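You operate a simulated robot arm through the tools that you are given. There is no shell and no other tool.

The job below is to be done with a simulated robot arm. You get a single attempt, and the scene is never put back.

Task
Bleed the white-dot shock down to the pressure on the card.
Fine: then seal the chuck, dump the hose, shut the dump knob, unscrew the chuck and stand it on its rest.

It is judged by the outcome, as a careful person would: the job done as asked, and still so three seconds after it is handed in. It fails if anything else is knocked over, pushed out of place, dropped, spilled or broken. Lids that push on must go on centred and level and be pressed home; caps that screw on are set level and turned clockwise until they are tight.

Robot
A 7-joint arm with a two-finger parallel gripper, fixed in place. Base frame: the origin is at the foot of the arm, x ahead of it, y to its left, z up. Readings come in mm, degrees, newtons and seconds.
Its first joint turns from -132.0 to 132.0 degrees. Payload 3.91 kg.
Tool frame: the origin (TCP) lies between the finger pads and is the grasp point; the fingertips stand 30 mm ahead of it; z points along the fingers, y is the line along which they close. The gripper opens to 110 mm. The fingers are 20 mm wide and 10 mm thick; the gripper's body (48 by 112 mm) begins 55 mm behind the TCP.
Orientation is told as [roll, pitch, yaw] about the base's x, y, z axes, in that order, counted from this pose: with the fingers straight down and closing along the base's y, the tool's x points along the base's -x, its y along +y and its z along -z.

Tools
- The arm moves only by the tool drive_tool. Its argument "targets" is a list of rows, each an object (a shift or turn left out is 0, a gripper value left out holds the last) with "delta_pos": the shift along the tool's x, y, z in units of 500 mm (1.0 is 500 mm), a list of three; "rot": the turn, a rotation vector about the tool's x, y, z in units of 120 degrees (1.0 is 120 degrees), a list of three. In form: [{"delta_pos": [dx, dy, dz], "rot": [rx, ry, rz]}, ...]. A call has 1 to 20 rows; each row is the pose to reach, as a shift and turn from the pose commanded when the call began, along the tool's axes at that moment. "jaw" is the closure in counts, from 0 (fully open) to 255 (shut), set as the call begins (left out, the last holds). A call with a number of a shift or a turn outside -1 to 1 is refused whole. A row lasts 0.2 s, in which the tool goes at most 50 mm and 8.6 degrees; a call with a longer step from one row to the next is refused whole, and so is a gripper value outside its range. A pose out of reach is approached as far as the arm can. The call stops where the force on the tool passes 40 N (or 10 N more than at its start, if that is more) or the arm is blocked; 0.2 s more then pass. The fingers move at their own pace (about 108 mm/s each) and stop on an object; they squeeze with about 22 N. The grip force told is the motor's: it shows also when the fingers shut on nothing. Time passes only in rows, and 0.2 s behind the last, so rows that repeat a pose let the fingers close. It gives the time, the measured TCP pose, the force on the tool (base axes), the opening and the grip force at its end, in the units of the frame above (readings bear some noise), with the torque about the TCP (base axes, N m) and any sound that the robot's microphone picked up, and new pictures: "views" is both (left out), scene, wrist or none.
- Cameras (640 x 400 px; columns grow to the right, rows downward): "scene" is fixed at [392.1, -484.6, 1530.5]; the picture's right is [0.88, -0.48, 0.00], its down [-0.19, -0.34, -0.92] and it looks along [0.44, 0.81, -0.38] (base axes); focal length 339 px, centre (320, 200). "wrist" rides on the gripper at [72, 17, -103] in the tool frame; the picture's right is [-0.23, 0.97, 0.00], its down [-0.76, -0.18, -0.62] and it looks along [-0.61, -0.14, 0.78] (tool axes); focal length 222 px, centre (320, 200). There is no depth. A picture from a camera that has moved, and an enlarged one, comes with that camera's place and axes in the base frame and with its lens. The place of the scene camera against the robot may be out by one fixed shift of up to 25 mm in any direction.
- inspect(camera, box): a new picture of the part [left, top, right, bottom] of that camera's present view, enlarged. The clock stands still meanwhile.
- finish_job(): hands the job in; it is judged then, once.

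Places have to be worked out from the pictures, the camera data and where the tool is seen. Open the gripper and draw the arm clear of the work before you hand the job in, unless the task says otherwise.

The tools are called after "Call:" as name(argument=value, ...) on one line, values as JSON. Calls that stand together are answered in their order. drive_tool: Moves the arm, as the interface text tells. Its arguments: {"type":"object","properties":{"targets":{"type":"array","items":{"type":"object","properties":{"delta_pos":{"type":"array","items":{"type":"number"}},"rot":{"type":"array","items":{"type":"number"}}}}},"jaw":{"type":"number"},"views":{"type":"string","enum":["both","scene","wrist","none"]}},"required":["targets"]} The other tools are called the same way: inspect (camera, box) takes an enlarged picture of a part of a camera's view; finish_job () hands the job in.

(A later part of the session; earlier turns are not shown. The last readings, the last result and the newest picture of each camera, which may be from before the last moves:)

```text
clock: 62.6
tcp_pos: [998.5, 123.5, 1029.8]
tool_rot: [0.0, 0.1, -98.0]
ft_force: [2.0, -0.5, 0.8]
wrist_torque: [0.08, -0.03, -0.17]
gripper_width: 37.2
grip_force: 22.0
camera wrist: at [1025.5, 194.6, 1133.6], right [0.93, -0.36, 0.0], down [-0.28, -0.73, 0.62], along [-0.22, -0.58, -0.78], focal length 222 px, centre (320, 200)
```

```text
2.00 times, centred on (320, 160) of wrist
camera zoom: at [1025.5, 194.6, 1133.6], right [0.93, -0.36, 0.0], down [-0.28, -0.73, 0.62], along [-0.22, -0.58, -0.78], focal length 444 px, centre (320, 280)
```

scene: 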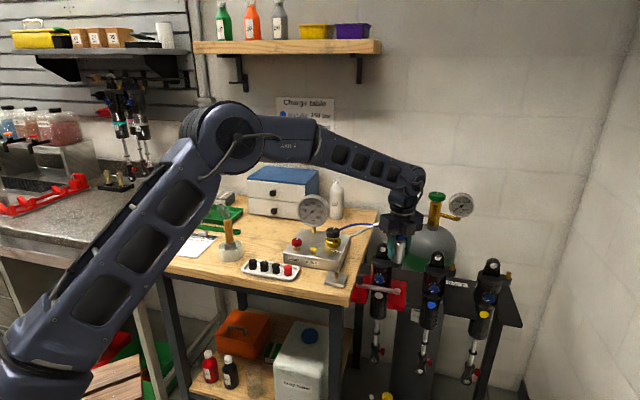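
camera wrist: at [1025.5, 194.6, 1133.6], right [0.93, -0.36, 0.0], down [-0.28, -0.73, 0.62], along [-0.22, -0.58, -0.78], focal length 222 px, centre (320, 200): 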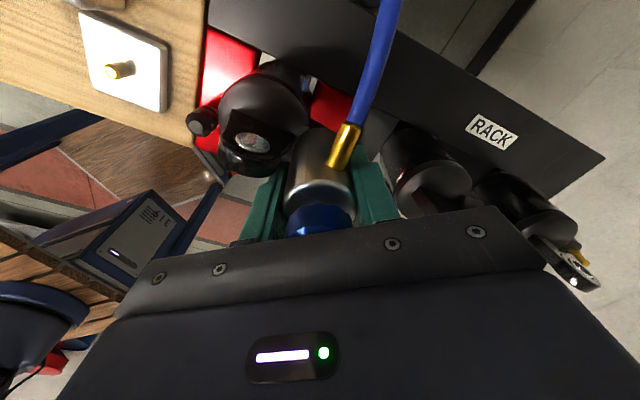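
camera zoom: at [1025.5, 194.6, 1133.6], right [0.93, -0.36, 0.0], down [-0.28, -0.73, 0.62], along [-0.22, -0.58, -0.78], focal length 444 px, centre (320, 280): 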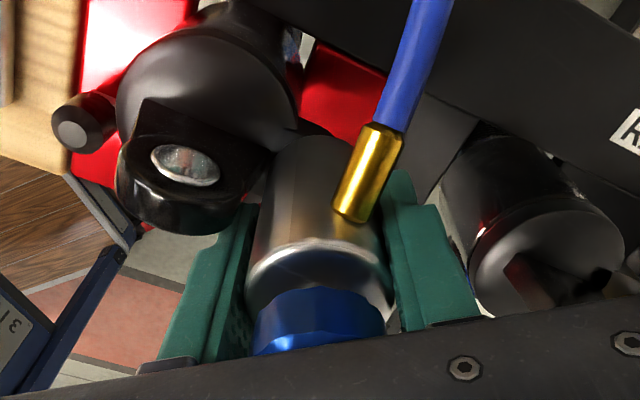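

Firm, centred grip (37.2 mm, almost no side load). I'll unscrew counter-clockwise, first 24°.

Call:
drive_tool(targets=[{"delta_pos": [0, 0, 0], "rot": [0, 0, -0.05]}, {"delta_pos": [0, 0, 0], "rot": [0, 0, -0.1]}, {"delta_pos": [0, 0, 0], "rot": [0, 0, -0.15]}, {"delta_pos": [0, 0, 0], "rot": [0, 0, -0.2]}], views="wrist")

Call:
inspect(camera="wrist", box=[220, 60, 420, 260])

Call:
inspect(camera="scene", box=[370, 200, 430, 280])

```text
clock: 63.6
tcp_pos: [998.3, 121.9, 1030.8]
tool_rot: [0.1, -0.1, -74.0]
ft_force: [15.2, -24.3, 0.8]
wrist_torque: [-0.15, -0.2, -1.04]
gripper_width: 38.1
grip_force: 22.0
camera wrist: at [996.1, 196.5, 1133.7], right [1.0, 0.05, 0.0], down [0.04, -0.78, 0.62], along [0.03, -0.62, -0.78], focal length 222 px, centre (320, 200)
```

wrist: 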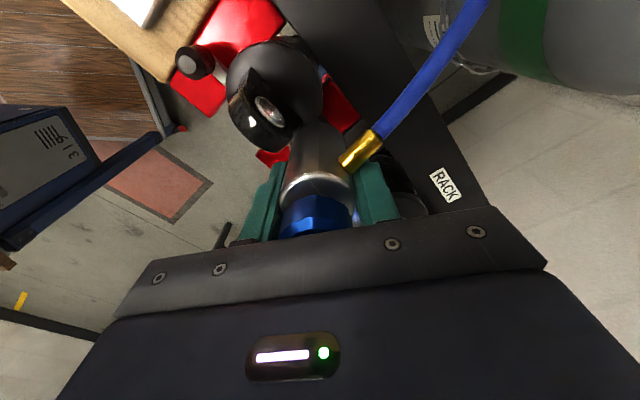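

```text
2.00 times, centred on (320, 160) of wrist
camera zoom: at [996.1, 196.5, 1133.7], right [1.0, 0.05, 0.0], down [0.04, -0.78, 0.62], along [0.03, -0.62, -0.78], focal length 444 px, centre (320, 280)
```

zoom: 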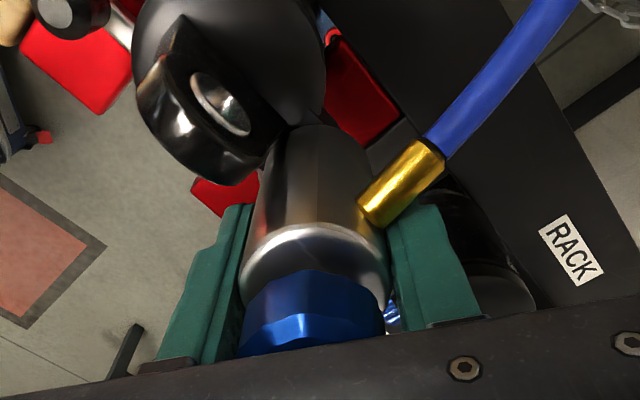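

```text
5.00 times, centred on (400, 240) of scene
camera zoom: at [392.1, -484.6, 1530.5], right [0.88, -0.48, 0.0], down [-0.19, -0.34, -0.92], along [0.44, 0.81, -0.38], focal length 1697 px, centre (-80, 0)
```

zoom: 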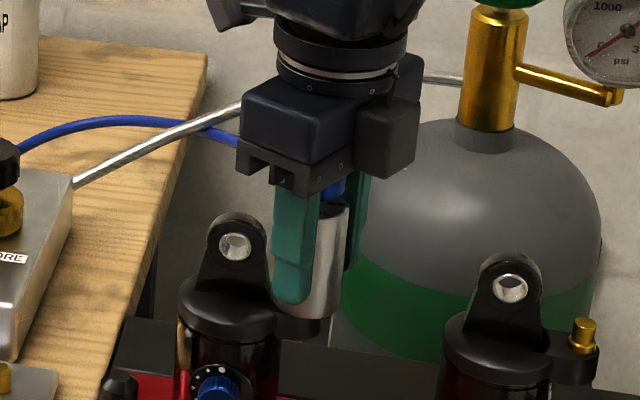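

The fitting stayed put relative to the bench and the finger is now up against it, with 1 N·m torque. I need to see whether the body turned or the fingers slipped — zooming on the chuck-top labels.

Call:
inspect(camera="scene", box=[388, 226, 414, 256])

Call:
inspect(camera="wrist", box=[270, 120, 370, 220])

```text
13.33 times, centred on (401, 241) of scene
camera zoom: at [392.1, -484.6, 1530.5], right [0.88, -0.48, 0.0], down [-0.19, -0.34, -0.92], along [0.44, 0.81, -0.38], focal length 4526 px, centre (-760, -347)
```

zoom: 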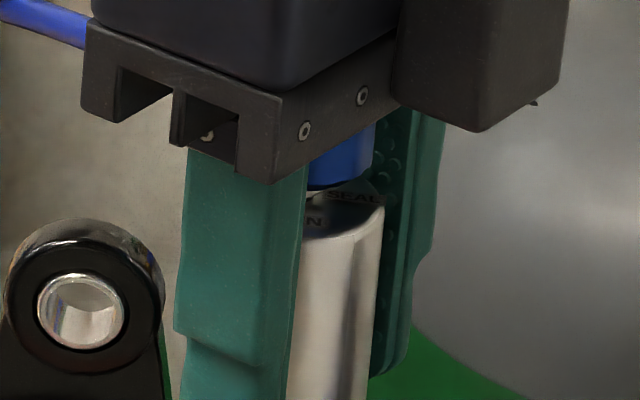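

```text
4.00 times, centred on (320, 170) of wrist
camera zoom: at [996.1, 196.5, 1133.7], right [1.0, 0.05, 0.0], down [0.04, -0.78, 0.62], along [0.03, -0.62, -0.78], focal length 888 px, centre (320, 320)
```

zoom: 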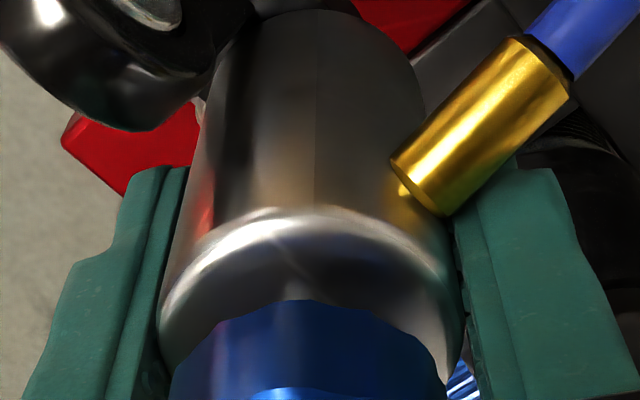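

The labels haven't moved, so the body did not turn — the fingers slid on the smooth body until one met the fitting. I'll release, return to yaw −98°, and regrip to measure torque in small steps.

Call:
drive_tool(targets=[{"delta_pos": [0, 0, 0]}, {"delta_pos": [0, 0, 0]}, {"delta_pos": [0, 0, 0], "rot": [0, 0, 0.05]}, {"delta_pos": [0, 0, 0], "rot": [0, 0, 0.1]}, {"delta_pos": [0, 0, 0], "rot": [0, 0, 0.15]}, {"delta_pos": [0, 0, 0], "rot": [0, 0, 0.2]}, {"delta_pos": [0, 0, 0], "rot": [0, 0, 0.25]}, {"delta_pos": [0, 0, 0], "rot": [0, 0, 0.25]}], jaw=128, views="both")

Call:
inspect(camera="wrist", box=[220, 60, 420, 260])

Call:
inspect(camera="scene", box=[388, 226, 414, 276])

```text
clock: 65.4
tcp_pos: [998.4, 125.3, 1029.9]
tool_rot: [0.0, 0.0, -104.1]
ft_force: [0.2, 0.4, -0.6]
wrist_torque: [0.02, -0.03, -0.01]
gripper_width: 55.1
grip_force: 0.1
camera wrist: at [1032.5, 191.7, 1134.0], right [0.89, -0.46, 0.0], down [-0.36, -0.7, 0.62], along [-0.29, -0.55, -0.78], focal length 222 px, centre (320, 200)
```

scene: 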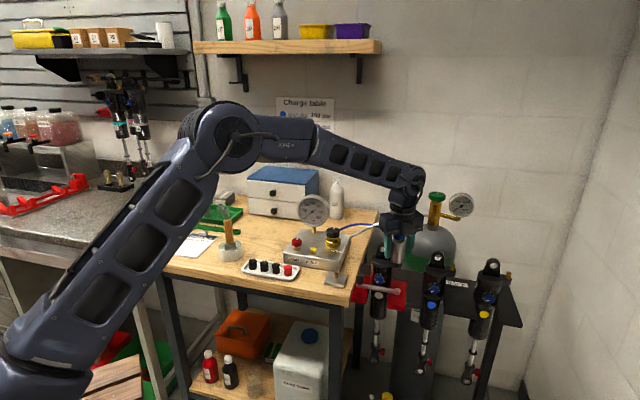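
wrist: 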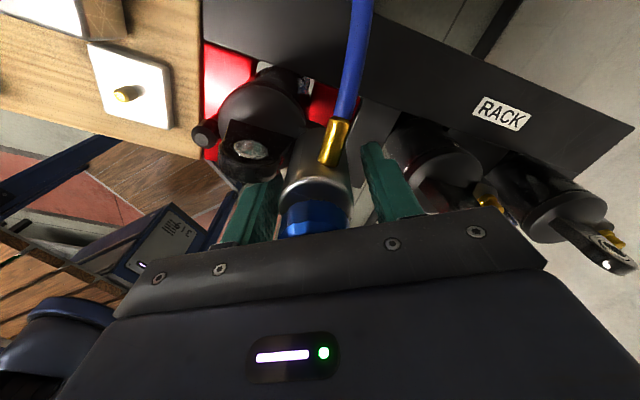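

```text
2.00 times, centred on (320, 160) of wrist
camera zoom: at [1032.5, 191.7, 1134.0], right [0.89, -0.46, 0.0], down [-0.36, -0.7, 0.62], along [-0.29, -0.55, -0.78], focal length 444 px, centre (320, 280)
```

zoom: 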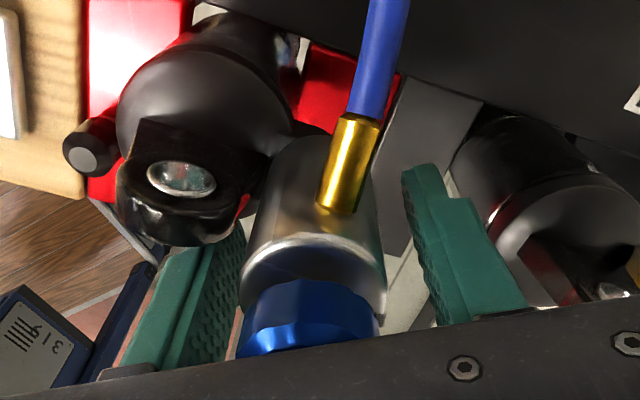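

```text
8.00 times, centred on (401, 251) of scene
camera zoom: at [392.1, -484.6, 1530.5], right [0.88, -0.48, 0.0], down [-0.19, -0.34, -0.92], along [0.44, 0.81, -0.38], focal length 2715 px, centre (-328, -208)
```

zoom: 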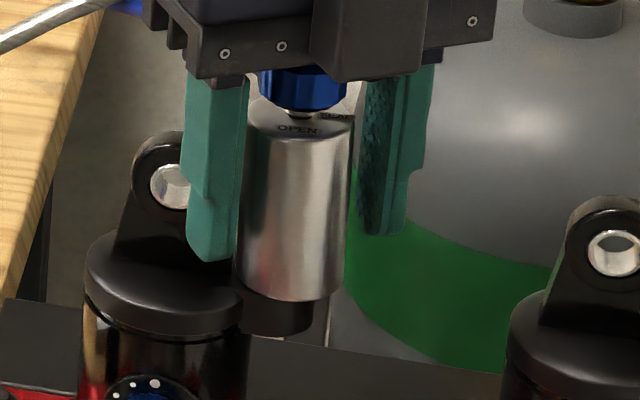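

Call:
drive_tool(targets=[{"delta_pos": [0, -0.002, 0]}, {"delta_pos": [0, -0.002, 0]}, {"delta_pos": [0, -0.002, 0]}, {"delta_pos": [0, -0.002, 0]}, {"delta_pos": [0, -0.002, 0]}], jaw=255, views="none")

Call:
drive_tool(targets=[{"delta_pos": [0, 0, 0], "rot": [0, 0, -0.03]}, {"delta_pos": [0, 0, 0], "rot": [0, 0, -0.05]}], views="none")

Call:
drive_tool(targets=[{"delta_pos": [0, 0, 0], "rot": [0, 0, -0.03]}, {"delta_pos": [0, 0, 0], "rot": [0, 0, -0.05]}], views="wrist")

```text
clock: 66.6
tcp_pos: [997.6, 124.1, 1030.1]
tool_rot: [0.0, -0.1, -104.1]
ft_force: [-1.5, -21.1, 0.4]
wrist_torque: [-0.53, -0.49, 0.28]
gripper_width: 37.5
grip_force: 22.0
```

```text
clock: 67.2
tcp_pos: [998.2, 125.7, 1030.2]
tool_rot: [0.0, 0.1, -98.0]
ft_force: [16.5, -9.4, -0.4]
wrist_torque: [-0.02, -0.22, -0.51]
gripper_width: 37.4
grip_force: 21.7
```

```text
clock: 67.8
tcp_pos: [998.3, 124.4, 1030.0]
tool_rot: [0.1, 0.0, -92.0]
ft_force: [22.6, -10.0, 2.8]
wrist_torque: [-0.08, -0.43, -0.43]
gripper_width: 37.8
grip_force: 22.2
camera wrist: at [1018.0, 197.2, 1134.2], right [0.97, -0.26, 0.0], down [-0.21, -0.76, 0.62], along [-0.16, -0.6, -0.78], focal length 222 px, centre (320, 200)
```

wrist: 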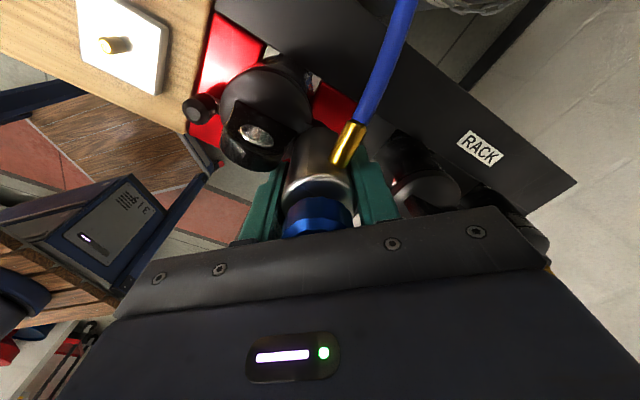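

Torque plateaus at ~0.45 N·m. I'll check the labels again closely to see whether this is slip or turning.

Call:
inspect(camera="scene", box=[390, 230, 412, 250])

Call:
inspect(camera="wrist", box=[280, 110, 380, 240])

Call:
inspect(camera="scene", box=[385, 235, 415, 280])

```text
16.00 times, centred on (401, 240) of scene
camera zoom: at [392.1, -484.6, 1530.5], right [0.88, -0.48, 0.0], down [-0.19, -0.34, -0.92], along [0.44, 0.81, -0.38], focal length 5431 px, centre (-976, -440)
```

zoom: 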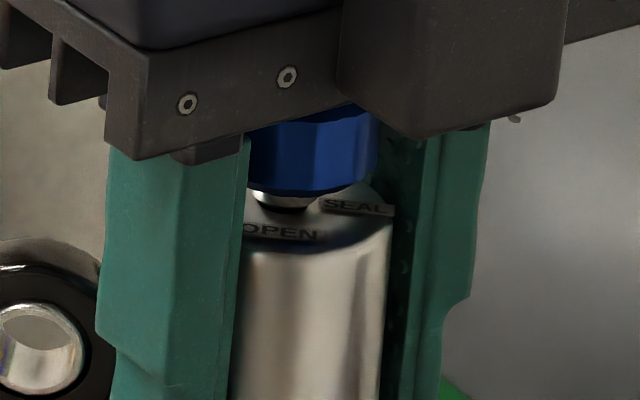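

```text
3.08 times, centred on (330, 175) of wrist
camera zoom: at [1018.0, 197.2, 1134.2], right [0.97, -0.26, 0.0], down [-0.21, -0.76, 0.62], along [-0.16, -0.6, -0.78], focal length 684 px, centre (289, 277)
```

zoom: 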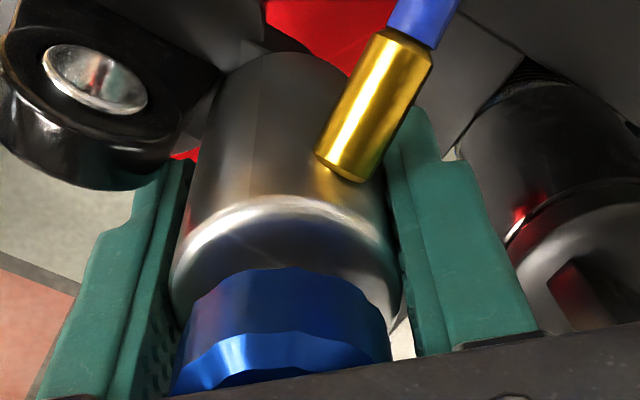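

```text
8.89 times, centred on (400, 258) of scene
camera zoom: at [392.1, -484.6, 1530.5], right [0.88, -0.48, 0.0], down [-0.19, -0.34, -0.92], along [0.44, 0.81, -0.38], focal length 3017 px, centre (-391, -311)
```

zoom: 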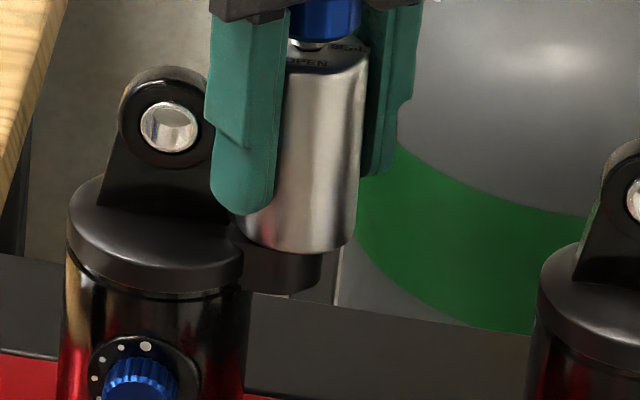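

The body isn't turning; grip friction (~0.45 N·m at 22 N squeeze) isn't enough. On the dump knob the squeeze was 45 N, after closing from a wider opening; I'll release, go back to yaw −104° and re-close from a wider opening to see if the squeeze is higher.

Call:
drive_tool(targets=[{"delta_pos": [0, 0, 0]}, {"delta_pos": [0, 0, 0]}, {"delta_pos": [0, 0, 0], "rot": [0, 0, 0.05]}, {"delta_pos": [0, 0, 0], "rot": [0, 0, 0.09]}, {"delta_pos": [0, 0, 0], "rot": [0, 0, 0.09]}], jaw=110, views="wrist")

Call:
inspect(camera="wrist", box=[240, 90, 400, 250])

```text
clock: 69.0
tcp_pos: [997.2, 126.0, 1030.6]
tool_rot: [0.0, 0.0, -102.9]
ft_force: [-1.2, 0.5, 0.2]
wrist_torque: [-0.03, -0.02, 0.01]
gripper_width: 62.6
grip_force: 0.0
camera wrist: at [1029.6, 192.8, 1133.9], right [0.9, -0.44, 0.0], down [-0.34, -0.7, 0.62], along [-0.27, -0.56, -0.78], focal length 222 px, centre (320, 200)
```

wrist: 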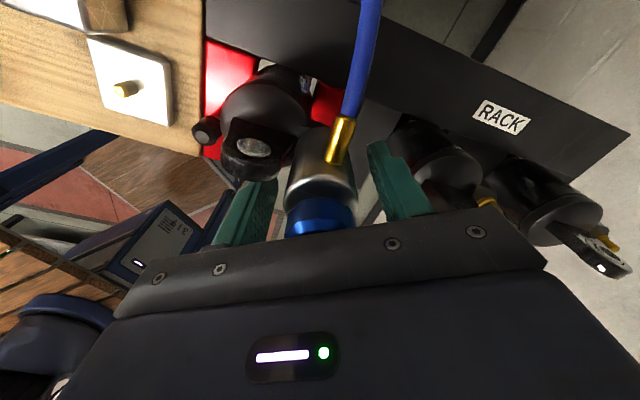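

```text
2.50 times, centred on (320, 170) of wrist
camera zoom: at [1029.6, 192.8, 1133.9], right [0.9, -0.44, 0.0], down [-0.34, -0.7, 0.62], along [-0.27, -0.56, -0.78], focal length 555 px, centre (320, 275)
```

zoom: 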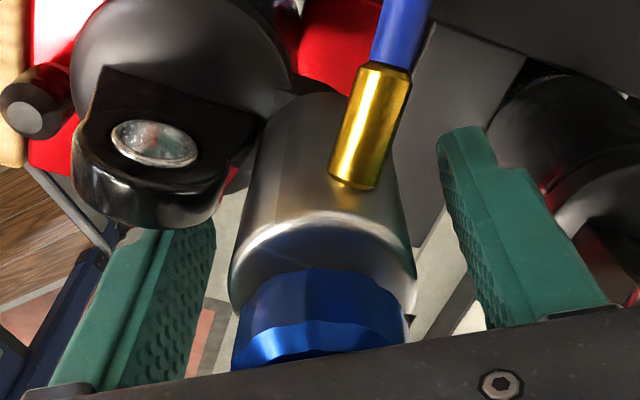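

Call:
drive_tool(targets=[{"delta_pos": [0, 0, 0]}, {"delta_pos": [0, 0, 0]}, {"delta_pos": [0, 0, 0]}, {"delta_pos": [0, 0, 0]}], jaw=255, views="none")

```text
clock: 70.0
tcp_pos: [998.1, 123.5, 1029.1]
tool_rot: [0.0, 0.0, -102.9]
ft_force: [14.4, -16.9, -0.8]
wrist_torque: [-0.43, -0.42, -0.03]
gripper_width: 37.3
grip_force: 22.4
```

Still 22 N, so that's the normal squeeze. Before trying harder I'll check whether the gauge is still at zero (i.e. that the chuck is truly sealed).

Call:
inspect(camera="scene", box=[295, 190, 335, 230])

Call:
inspect(camera="scene", box=[380, 240, 420, 285])

```text
10.00 times, centred on (315, 210) of scene
camera zoom: at [392.1, -484.6, 1530.5], right [0.88, -0.48, 0.0], down [-0.19, -0.34, -0.92], along [0.44, 0.81, -0.38], focal length 3394 px, centre (370, 100)
```

zoom: 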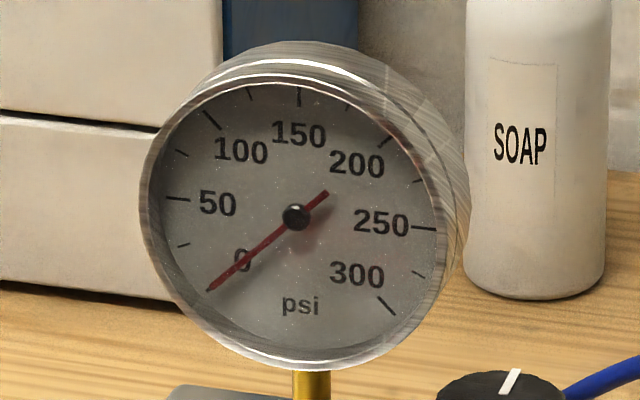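

```text
8.89 times, centred on (400, 262) of scene
camera zoom: at [392.1, -484.6, 1530.5], right [0.88, -0.48, 0.0], down [-0.19, -0.34, -0.92], along [0.44, 0.81, -0.38], focal length 3017 px, centre (-391, -356)
```

zoom: 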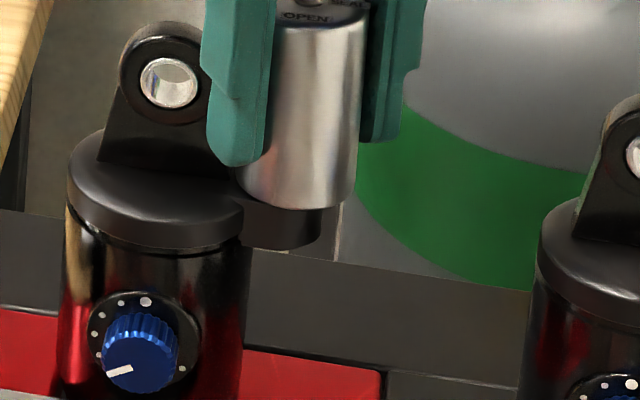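

Gauge steady at zero: sealed and dumped. The fitting (top ~z 1036) and eyelet (top ~z 1031) limit rotation when gripping low, so I'll release and regrip only the top of the chuck body (tips at ~z 1038), where the fingers can swing freely through a big angle.

Call:
drive_tool(targets=[{"delta_pos": [-0.0014, 0.002, 0]}, {"delta_pos": [-0.0014, 0.002, 0]}, {"delta_pos": [-0.0014, 0.002, -0.04]}, {"delta_pos": [-0.0014, 0.002, -0.078]}, {"delta_pos": [-0.0014, 0.002, -0.078]}], jaw=128, views="both")

Call:
inspect(camera="wrist", box=[240, 90, 400, 250])

Call:
inspect(camera="scene", box=[380, 215, 420, 260])

```text
clock: 71.2
tcp_pos: [999.0, 125.6, 1068.4]
tool_rot: [0.1, 0.0, -102.9]
ft_force: [0.0, 0.5, -0.2]
wrist_torque: [-0.03, 0.0, -0.01]
gripper_width: 54.6
grip_force: 0.0
camera wrist: at [1031.3, 192.1, 1172.9], right [0.9, -0.44, 0.0], down [-0.34, -0.7, 0.62], along [-0.27, -0.56, -0.78], focal length 222 px, centre (320, 200)
```

scene: 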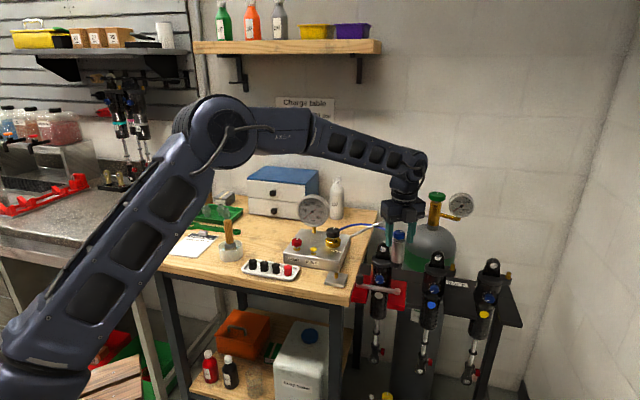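
wrist: 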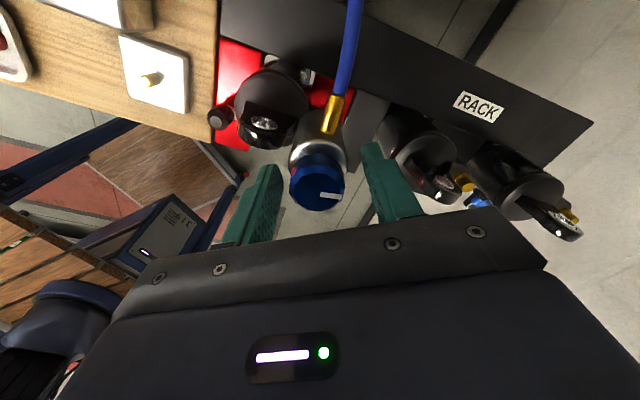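

```text
2.50 times, centred on (320, 170) of wrist
camera zoom: at [1031.3, 192.1, 1172.9], right [0.9, -0.44, 0.0], down [-0.34, -0.7, 0.62], along [-0.27, -0.56, -0.78], focal length 555 px, centre (320, 275)
```

zoom: 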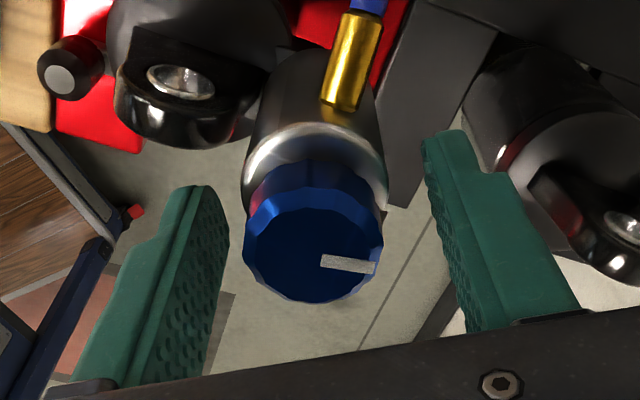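

```text
8.89 times, centred on (400, 238) of scene
camera zoom: at [392.1, -484.6, 1530.5], right [0.88, -0.48, 0.0], down [-0.19, -0.34, -0.92], along [0.44, 0.81, -0.38], focal length 3017 px, centre (-391, -133)
```

zoom: 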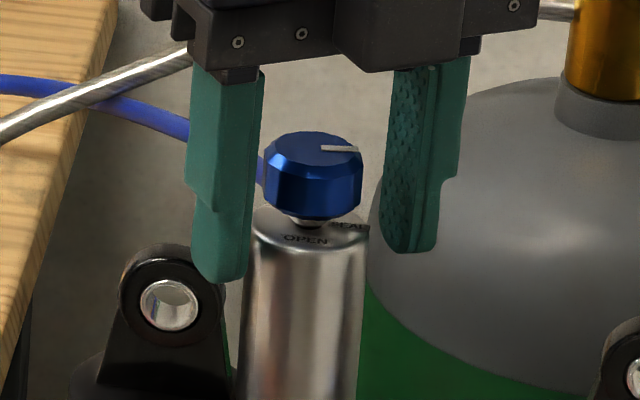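

Tips are ~9 mm below the chuck's top edge, above fitting and eyelet. Closing and turning counter-clockwise 30°, reading the torque.

Call:
drive_tool(targets=[{"delta_pos": [0, 0, 0]}, {"delta_pos": [0, 0, 0]}, {"delta_pos": [0, 0, 0]}, {"delta_pos": [0, 0, 0]}], jaw=255, views="none")

Call:
drive_tool(targets=[{"delta_pos": [0, 0, 0], "rot": [0, 0, -0.05]}, {"delta_pos": [0, 0, 0], "rot": [0, 0, -0.1]}, {"delta_pos": [0, 0, 0], "rot": [0, 0, -0.15]}, {"delta_pos": [0, 0, 0], "rot": [0, 0, -0.2]}, {"delta_pos": [0, 0, 0], "rot": [0, 0, -0.25]}], views="both")

Call:
inspect(camera="wrist", box=[240, 90, 400, 250])

Call:
inspect(camera="scene", box=[380, 215, 420, 260])

```text
clock: 72.2
tcp_pos: [998.7, 124.2, 1069.4]
tool_rot: [0.0, 0.1, -102.8]
ft_force: [-13.7, 0.2, 1.0]
wrist_torque: [-0.05, 0.4, 0.21]
gripper_width: 36.8
grip_force: 22.4
```

```text
clock: 73.4
tcp_pos: [999.0, 122.2, 1069.8]
tool_rot: [0.1, 0.0, -72.7]
ft_force: [21.0, -4.7, 2.1]
wrist_torque: [-0.16, -0.72, -0.45]
gripper_width: 37.4
grip_force: 22.7
camera wrist: at [994.0, 197.9, 1173.3], right [1.0, 0.07, 0.0], down [0.06, -0.78, 0.62], along [0.05, -0.62, -0.78], focal length 222 px, centre (320, 200)
```

scene: 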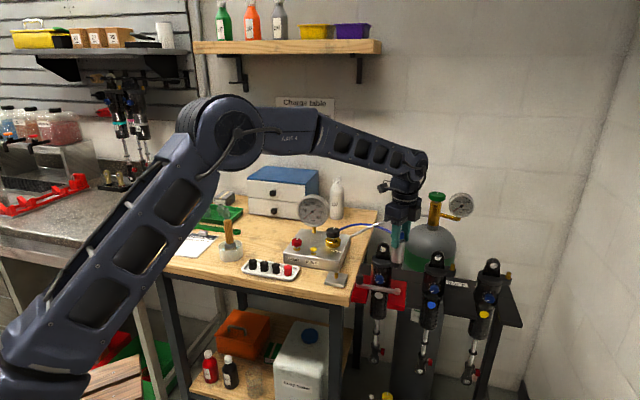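
wrist: 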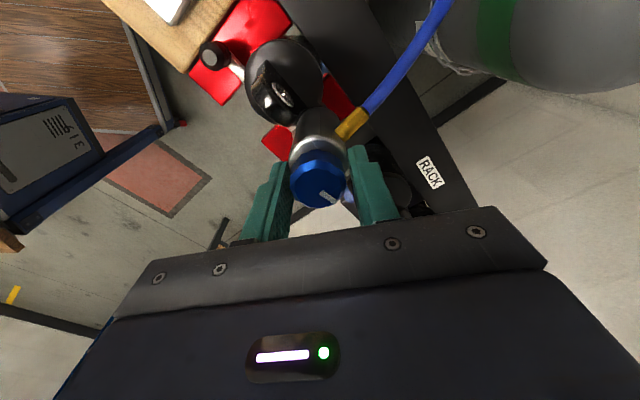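

```text
2.50 times, centred on (320, 170) of wrist
camera zoom: at [994.0, 197.9, 1173.3], right [1.0, 0.07, 0.0], down [0.06, -0.78, 0.62], along [0.05, -0.62, -0.78], focal length 555 px, centre (320, 275)
```

zoom: 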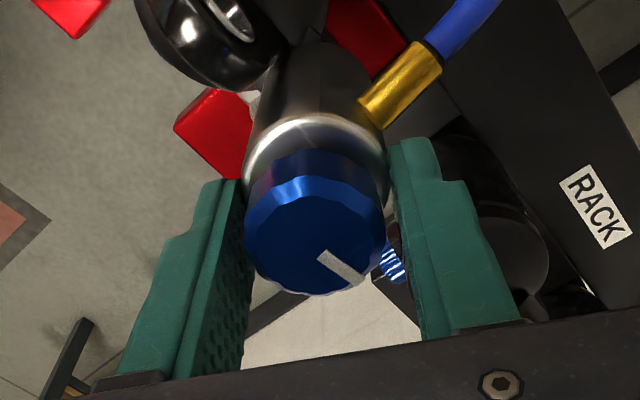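

```text
8.89 times, centred on (400, 238) of scene
camera zoom: at [392.1, -484.6, 1530.5], right [0.88, -0.48, 0.0], down [-0.19, -0.34, -0.92], along [0.44, 0.81, -0.38], focal length 3017 px, centre (-391, -133)
```

zoom: 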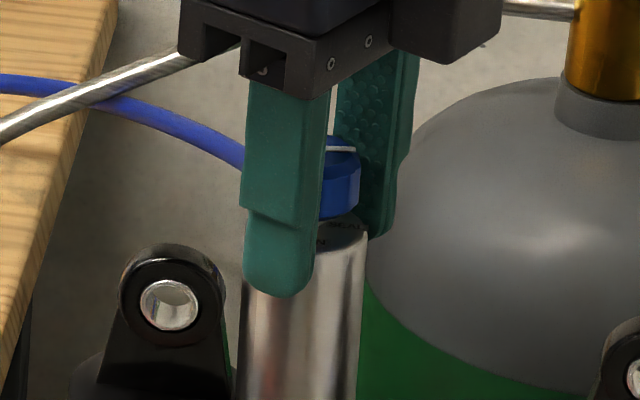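

The fitting, knob and labels haven't moved, torque −0.45 N·m. It could be that a plain outer sleeve turns while head/fitting stays; I'll continue the stroke another ~75° and watch for torque change or the chuck rising.

Call:
drive_tool(targets=[{"delta_pos": [0, 0.001, 0], "rot": [0, 0, -0.05]}, {"delta_pos": [0, 0.001, 0], "rot": [0, 0, -0.1]}, {"delta_pos": [0, 0.001, 0], "rot": [0, 0, -0.15]}, {"delta_pos": [0, 0.001, 0], "rot": [0, 0, -0.2]}, {"delta_pos": [0, 0.001, 0], "rot": [0, 0, -0.25]}, {"delta_pos": [0, 0.001, 0], "rot": [0, 0, -0.3]}, {"delta_pos": [0, 0.001, 0], "rot": [0, 0, -0.35]}, {"delta_pos": [0, 0.001, 0], "rot": [0, 0, -0.4]}, {"delta_pos": [0, 0.001, 0], "rot": [0, 0, -0.45]}, {"delta_pos": [0, 0.001, 0], "rot": [0, 0, -0.5]}, {"delta_pos": [0, 0.001, 0], "rot": [0, 0, -0.55]}, {"delta_pos": [0, 0.001, 0], "rot": [0, 0, -0.6]}], views="both")

Call:
inspect(camera="wrist", box=[240, 90, 400, 250])

Call:
inspect(camera="scene", box=[380, 215, 420, 280])

```text
clock: 75.2
tcp_pos: [999.6, 125.3, 1070.4]
tool_rot: [0.0, -0.1, -24.6]
ft_force: [-4.8, 0.5, 4.0]
wrist_torque: [0.04, 0.44, -0.01]
gripper_width: 37.4
grip_force: 22.0
stopped in row 9: the force on the tool passed its limit at 47 N (the readings are from after the stop); the commanded pose is now the measured one
camera wrist: at [939.7, 171.7, 1174.4], right [0.61, 0.79, 0.0], down [0.62, -0.48, 0.62], along [0.49, -0.38, -0.78], focal length 222 px, centre (320, 200)
```

scene: 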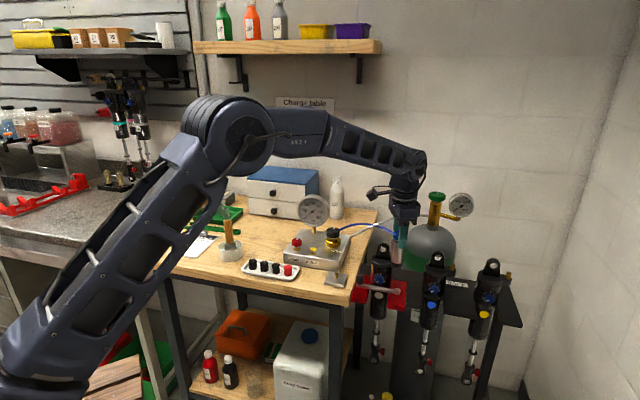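
wrist: 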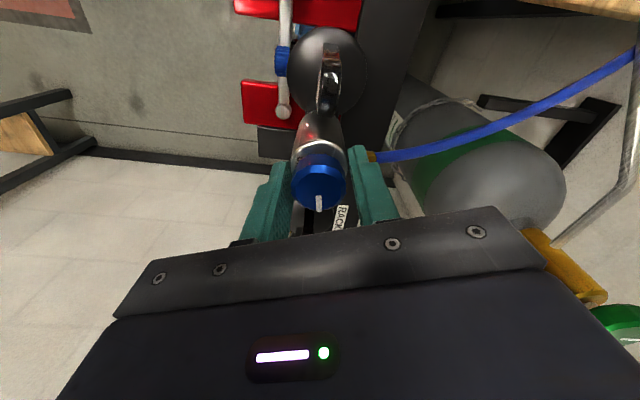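

```text
2.50 times, centred on (320, 170) of wrist
camera zoom: at [939.7, 171.7, 1174.4], right [0.61, 0.79, 0.0], down [0.62, -0.48, 0.62], along [0.49, -0.38, -0.78], focal length 555 px, centre (320, 275)
```

zoom: 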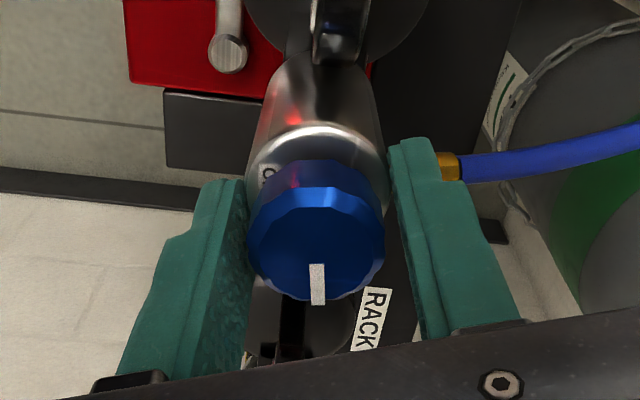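

```text
6.15 times, centred on (400, 248) of scene
camera zoom: at [392.1, -484.6, 1530.5], right [0.88, -0.48, 0.0], down [-0.19, -0.34, -0.92], along [0.44, 0.81, -0.38], focal length 2089 px, centre (-172, -92)
```

zoom: 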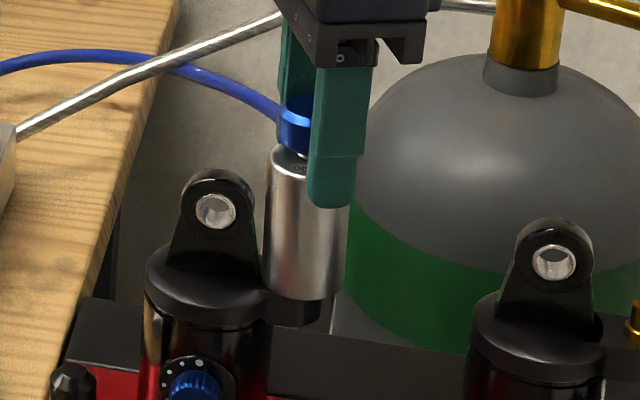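

Not obvious whether it's slip or turning. A direct test: pull up 2 mm with the present grip — the vertical force at which the pads slip tells me the friction capacity, hence whether 0.45 N·m is slip or real thread torque.

Call:
drive_tool(targets=[{"delta_pos": [0, 0, -0.001]}, {"delta_pos": [0, 0, -0.002]}], views="none")

Call:
drive_tool(targets=[{"delta_pos": [0, 0, -0.001]}, {"delta_pos": [0, 0, -0.002]}], views="none")

```text
clock: 75.8
tcp_pos: [999.2, 125.7, 1070.5]
tool_rot: [0.0, -0.1, -24.7]
ft_force: [-7.1, 0.2, -1.9]
wrist_torque: [0.21, 0.18, 0.0]
gripper_width: 37.1
grip_force: 22.8
```

```text
clock: 76.5
tcp_pos: [998.8, 125.6, 1070.9]
tool_rot: [0.1, -0.1, -24.8]
ft_force: [-6.9, 1.0, -14.8]
wrist_torque: [0.16, 0.17, -0.05]
gripper_width: 37.4
grip_force: 22.0
```

Call:
drive_tool(targets=[{"delta_pos": [0, 0, -0.001]}, {"delta_pos": [0, 0, -0.002]}], views="none")

Call:
drive_tool(targets=[{"delta_pos": [0, 0, -0.001]}, {"delta_pos": [0, 0, -0.002]}], views="none")

```text
clock: 77.0
tcp_pos: [999.1, 125.3, 1072.7]
tool_rot: [0.1, -0.1, -24.7]
ft_force: [-1.2, 1.6, -15.2]
wrist_torque: [-0.03, 0.03, -0.03]
gripper_width: 37.3
grip_force: 21.8
```

```text
clock: 77.7
tcp_pos: [1000.2, 124.4, 1073.8]
tool_rot: [0.1, 0.0, -24.7]
ft_force: [-3.1, -0.9, -14.4]
wrist_torque: [0.08, 0.07, -0.04]
gripper_width: 37.4
grip_force: 22.1
```

The pads slip at ~15 N vertically, so I'm friction-limited there. I'll release, lift clear, and compare the chuck with its original picture for any rotation or rise.

Call:
drive_tool(targets=[{"delta_pos": [0, 0, 0]}, {"delta_pos": [0, 0, 0]}, {"delta_pos": [0, 0, -0.06]}, {"delta_pos": [0, 0, -0.12]}, {"delta_pos": [0, 0, -0.12]}], jaw=110, views="wrist")

Call:
inspect(camera="scene", box=[385, 225, 417, 270])

Call:
inspect(camera="scene", box=[388, 226, 414, 250])

Call:
inspect(camera="wrist", box=[260, 60, 380, 200])

```text
clock: 78.8
tcp_pos: [998.6, 125.7, 1135.4]
tool_rot: [0.1, -0.1, -24.8]
ft_force: [0.5, -0.2, -0.1]
wrist_torque: [-0.02, 0.0, 0.0]
gripper_width: 62.6
grip_force: 0.1
camera wrist: at [940.0, 171.3, 1239.4], right [0.61, 0.79, 0.0], down [0.62, -0.48, 0.62], along [0.49, -0.38, -0.78], focal length 222 px, centre (320, 200)
```

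wrist: 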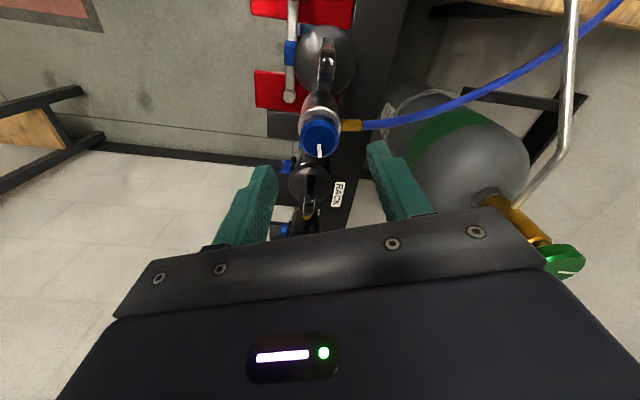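

```text
8.89 times, centred on (401, 248) of scene
camera zoom: at [392.1, -484.6, 1530.5], right [0.88, -0.48, 0.0], down [-0.19, -0.34, -0.92], along [0.44, 0.81, -0.38], focal length 3017 px, centre (-400, -222)
```

zoom: 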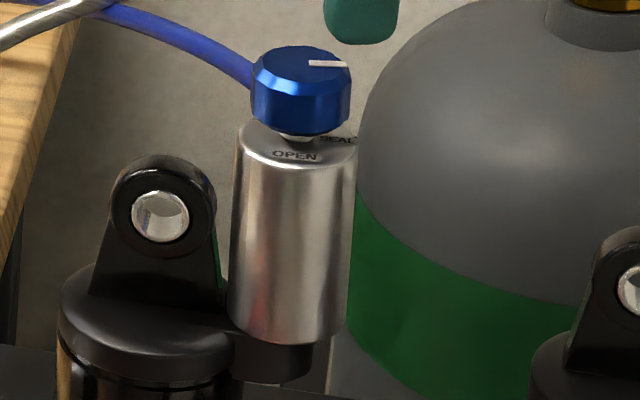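

```text
16.00 times, centred on (401, 238) of scene
camera zoom: at [392.1, -484.6, 1530.5], right [0.88, -0.48, 0.0], down [-0.19, -0.34, -0.92], along [0.44, 0.81, -0.38], focal length 5431 px, centre (-976, -408)
```

zoom: 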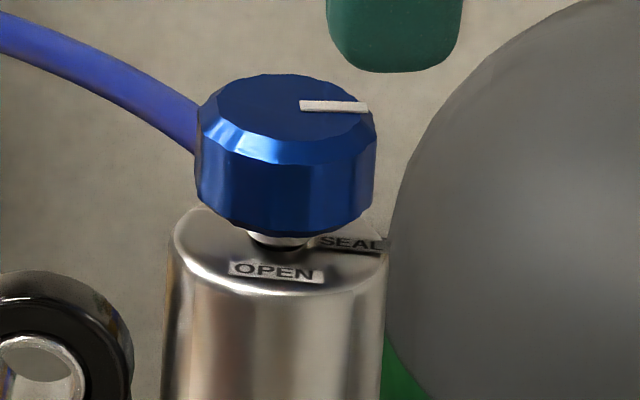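

```text
2.86 times, centred on (320, 130) of wrist
camera zoom: at [940.0, 171.3, 1239.4], right [0.61, 0.79, 0.0], down [0.62, -0.48, 0.62], along [0.49, -0.38, -0.78], focal length 635 px, centre (320, 400)
```

zoom: 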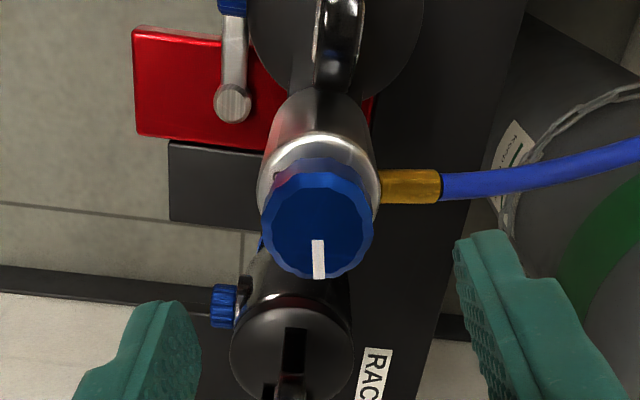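

Informative: the chuck now leans slightly (top shifted ~2.5 mm toward the shock) where it was rigid before, while fitting and labels stay put — so its thread has loosened; the sleeve turns while the head/hose swivels. I'll keep ratcheting counter-clockwise: re-centre on (997,126.5), yaw back to −100° and lower for another top grip.

Call:
drive_tool(targets=[{"delta_pos": [0.0035, -0.0004, 0], "rot": [0, 0, 0.07]}, {"delta_pos": [0.0035, -0.0004, 0], "rot": [0, 0, 0.14]}, {"delta_pos": [0.0035, -0.0004, 0], "rot": [0, 0, 0.21]}, {"delta_pos": [0.0035, -0.0004, 0], "rot": [0, 0, 0.28]}, {"delta_pos": [0.0035, -0.0004, 0], "rot": [0, 0, 0.35]}, {"delta_pos": [0.0035, -0.0004, 0], "rot": [0, 0, 0.42]}, {"delta_pos": [0.0035, -0.0004, 0], "rot": [0, 0, 0.49]}, {"delta_pos": [0.0035, -0.0004, 0], "rot": [0, 0, 0.56]}, {"delta_pos": [0.0035, -0.0004, 0.03], "rot": [0, 0, 0.627]}, {"delta_pos": [0.0035, -0.0004, 0.08], "rot": [0, 0, 0.627]}, {"delta_pos": [0.0035, -0.0004, 0.134], "rot": [0, 0, 0.627]}, {"delta_pos": [0.0035, -0.0004, 0.134], "rot": [0, 0, 0.627]}], jaw=128, views="wrist")

Call:
inspect(camera="wrist", box=[240, 90, 400, 250])

Call:
inspect(camera="scene", box=[380, 215, 420, 270])

```text
clock: 81.5
tcp_pos: [997.2, 126.5, 1066.5]
tool_rot: [0.1, 0.0, -100.0]
ft_force: [-1.0, -0.2, 0.1]
wrist_torque: [-0.02, 0.03, -0.01]
gripper_width: 54.7
grip_force: 0.0
camera wrist: at [1026.3, 194.4, 1170.7], right [0.92, -0.39, 0.0], down [-0.31, -0.72, 0.62], along [-0.24, -0.57, -0.78], focal length 222 px, centre (320, 200)
```

wrist: 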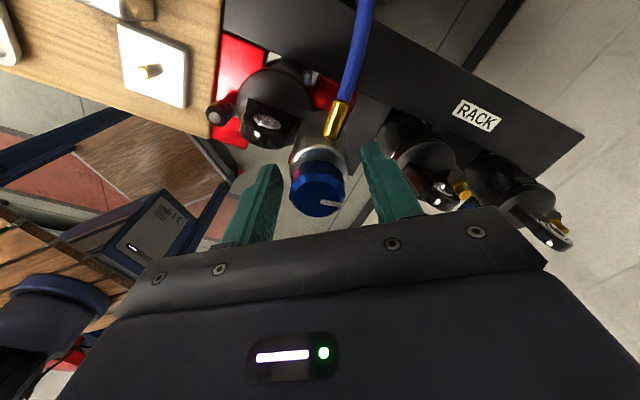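

```text
2.50 times, centred on (320, 170) of wrist
camera zoom: at [1026.3, 194.4, 1170.7], right [0.92, -0.39, 0.0], down [-0.31, -0.72, 0.62], along [-0.24, -0.57, -0.78], focal length 555 px, centre (320, 275)
```

zoom: 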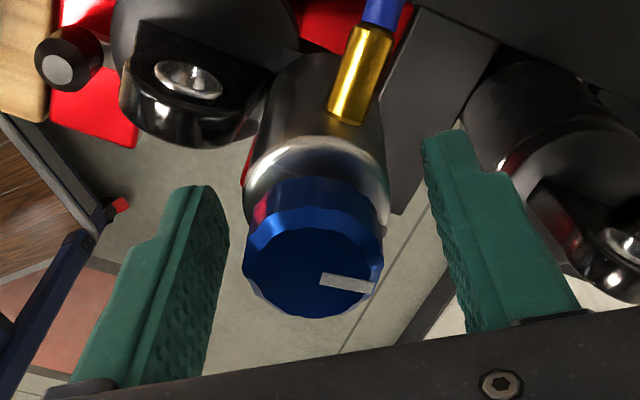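

```text
7.27 times, centred on (400, 242) of scene
camera zoom: at [392.1, -484.6, 1530.5], right [0.88, -0.48, 0.0], down [-0.19, -0.34, -0.92], along [0.44, 0.81, -0.38], focal length 2468 px, centre (-262, -109)
```

zoom: 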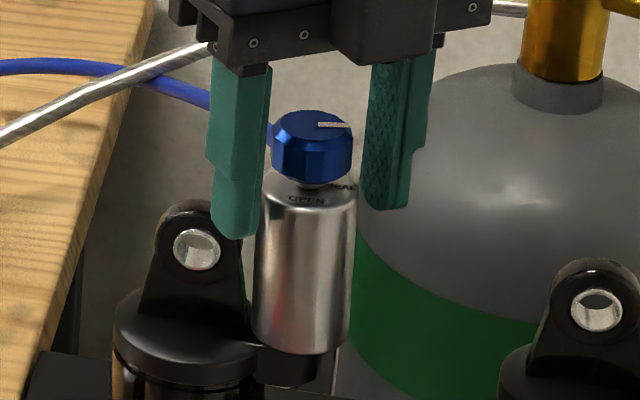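

Call:
drive_tool(targets=[{"delta_pos": [0, -0.001, 0]}, {"delta_pos": [0, -0.001, 0]}, {"delta_pos": [0, -0.001, 0]}, {"delta_pos": [0, -0.001, 0]}], jaw=255, views="none")

Call:
drive_tool(targets=[{"delta_pos": [0, 0, 0], "rot": [0, 0, -0.06]}, {"delta_pos": [0, 0, 0], "rot": [0, 0, -0.12]}, {"delta_pos": [0, 0, 0], "rot": [0, 0, -0.18]}, {"delta_pos": [0, 0, 0], "rot": [0, 0, -0.24]}, {"delta_pos": [0, 0, 0], "rot": [0, 0, -0.3]}], views="none")

Call:
drive_tool(targets=[{"delta_pos": [0, 0, 0], "rot": [0, 0, -0.06]}, {"delta_pos": [0, 0, 0], "rot": [0, 0, -0.12]}, {"delta_pos": [0, 0, 0], "rot": [0, 0, -0.18]}, {"delta_pos": [0, 0, 0], "rot": [0, 0, -0.24]}, {"delta_pos": [0, 0, 0], "rot": [0, 0, -0.3]}], views="wrist")

Call:
inspect(camera="wrist", box=[240, 90, 400, 250])

Call:
inspect(camera="scene", box=[380, 215, 420, 270])

```text
clock: 82.5
tcp_pos: [998.3, 125.9, 1067.0]
tool_rot: [0.1, 0.1, -100.0]
ft_force: [-4.7, -0.2, -1.8]
wrist_torque: [-0.19, -0.13, 0.0]
gripper_width: 36.8
grip_force: 21.8
```

```text
clock: 83.7
tcp_pos: [997.4, 124.3, 1068.7]
tool_rot: [0.4, -0.1, -64.0]
ft_force: [22.8, -14.0, 19.9]
wrist_torque: [-0.65, -1.06, -1.01]
gripper_width: 37.5
grip_force: 22.3
```

```text
clock: 84.1
tcp_pos: [998.9, 124.7, 1069.4]
tool_rot: [0.4, -0.2, -56.4]
ft_force: [1.8, -5.0, 1.0]
wrist_torque: [0.15, -0.34, -0.33]
gripper_width: 37.3
grip_force: 22.3
stopped in row 2: the force on the tool passed its limit at 45 N (the readings are from after the stop); the commanded pose is now the measured one
camera wrist: at [971.7, 194.6, 1172.8], right [0.94, 0.35, 0.01], down [0.27, -0.73, 0.62], along [0.22, -0.58, -0.78], focal length 222 px, centre (320, 200)
```

wrist: 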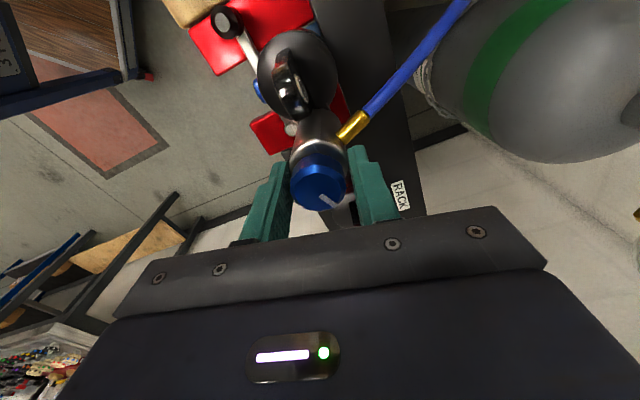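

```text
2.50 times, centred on (320, 170) of wrist
camera zoom: at [971.7, 194.6, 1172.8], right [0.94, 0.35, 0.01], down [0.27, -0.73, 0.62], along [0.22, -0.58, -0.78], focal length 555 px, centre (320, 275)
```

zoom: 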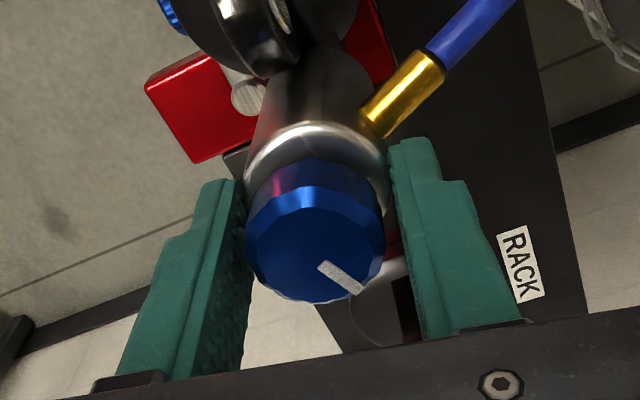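

```text
7.27 times, centred on (400, 242) of scene
camera zoom: at [392.1, -484.6, 1530.5], right [0.88, -0.48, 0.0], down [-0.19, -0.34, -0.92], along [0.44, 0.81, -0.38], focal length 2468 px, centre (-262, -109)
```

zoom: 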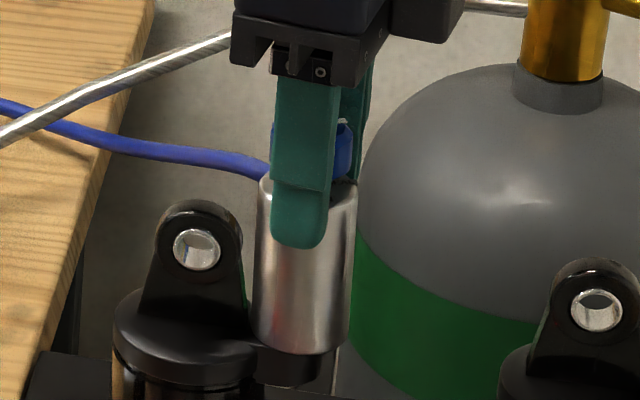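

The chuck has broken loose: the fitting moved from ~47° to ~72° and the mark turned with it, the hose now sags differently. Now I'll continue counter-clockwise gently with this grip.

Call:
drive_tool(targets=[{"delta_pos": [0, 0, 0], "rot": [0, 0, -0.03]}, {"delta_pos": [0, 0, 0], "rot": [0, 0, -0.06]}, {"delta_pos": [0, 0, 0], "rot": [0, 0, -0.09]}, {"delta_pos": [0, 0, 0], "rot": [0, 0, -0.12]}], views="wrist")

Call:
inspect(camera="wrist", box=[240, 90, 400, 250])

Call:
inspect(camera="scene", box=[380, 215, 420, 270])

```text
clock: 85.1
tcp_pos: [997.8, 124.3, 1070.5]
tool_rot: [0.6, -0.4, -41.9]
ft_force: [16.5, 7.5, 20.2]
wrist_torque: [0.34, -0.51, -0.07]
gripper_width: 37.4
grip_force: 22.1
camera wrist: at [954.3, 186.7, 1173.9], right [0.82, 0.57, 0.01], down [0.44, -0.64, 0.63], along [0.36, -0.51, -0.78], focal length 222 px, centre (320, 200)
```

wrist: 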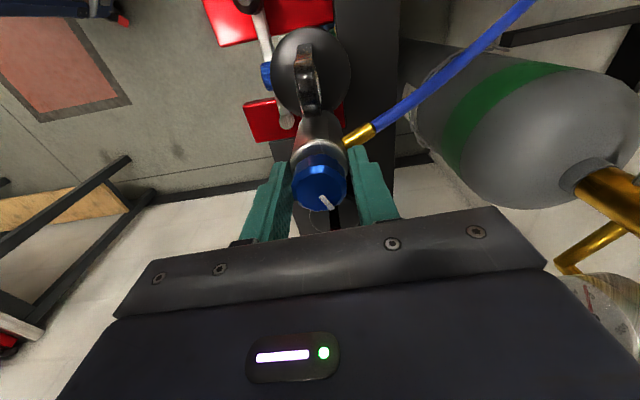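

```text
2.50 times, centred on (320, 170) of wrist
camera zoom: at [954.3, 186.7, 1173.9], right [0.82, 0.57, 0.01], down [0.44, -0.64, 0.63], along [0.36, -0.51, -0.78], focal length 555 px, centre (320, 275)
```

zoom: 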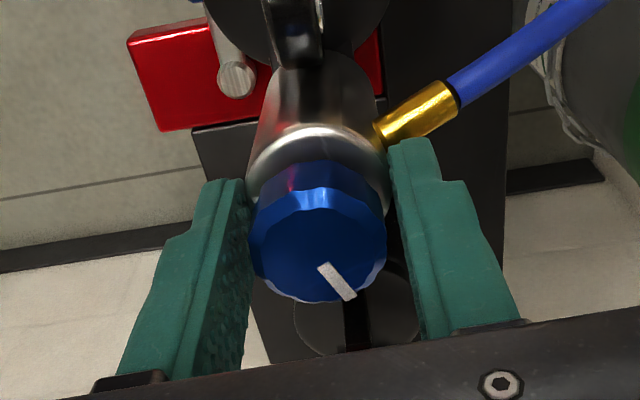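

```text
7.27 times, centred on (400, 242) of scene
camera zoom: at [392.1, -484.6, 1530.5], right [0.88, -0.48, 0.0], down [-0.19, -0.34, -0.92], along [0.44, 0.81, -0.38], focal length 2468 px, centre (-262, -109)
```

zoom: 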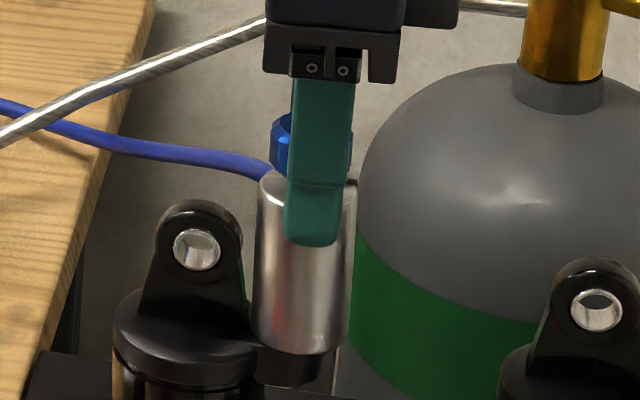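

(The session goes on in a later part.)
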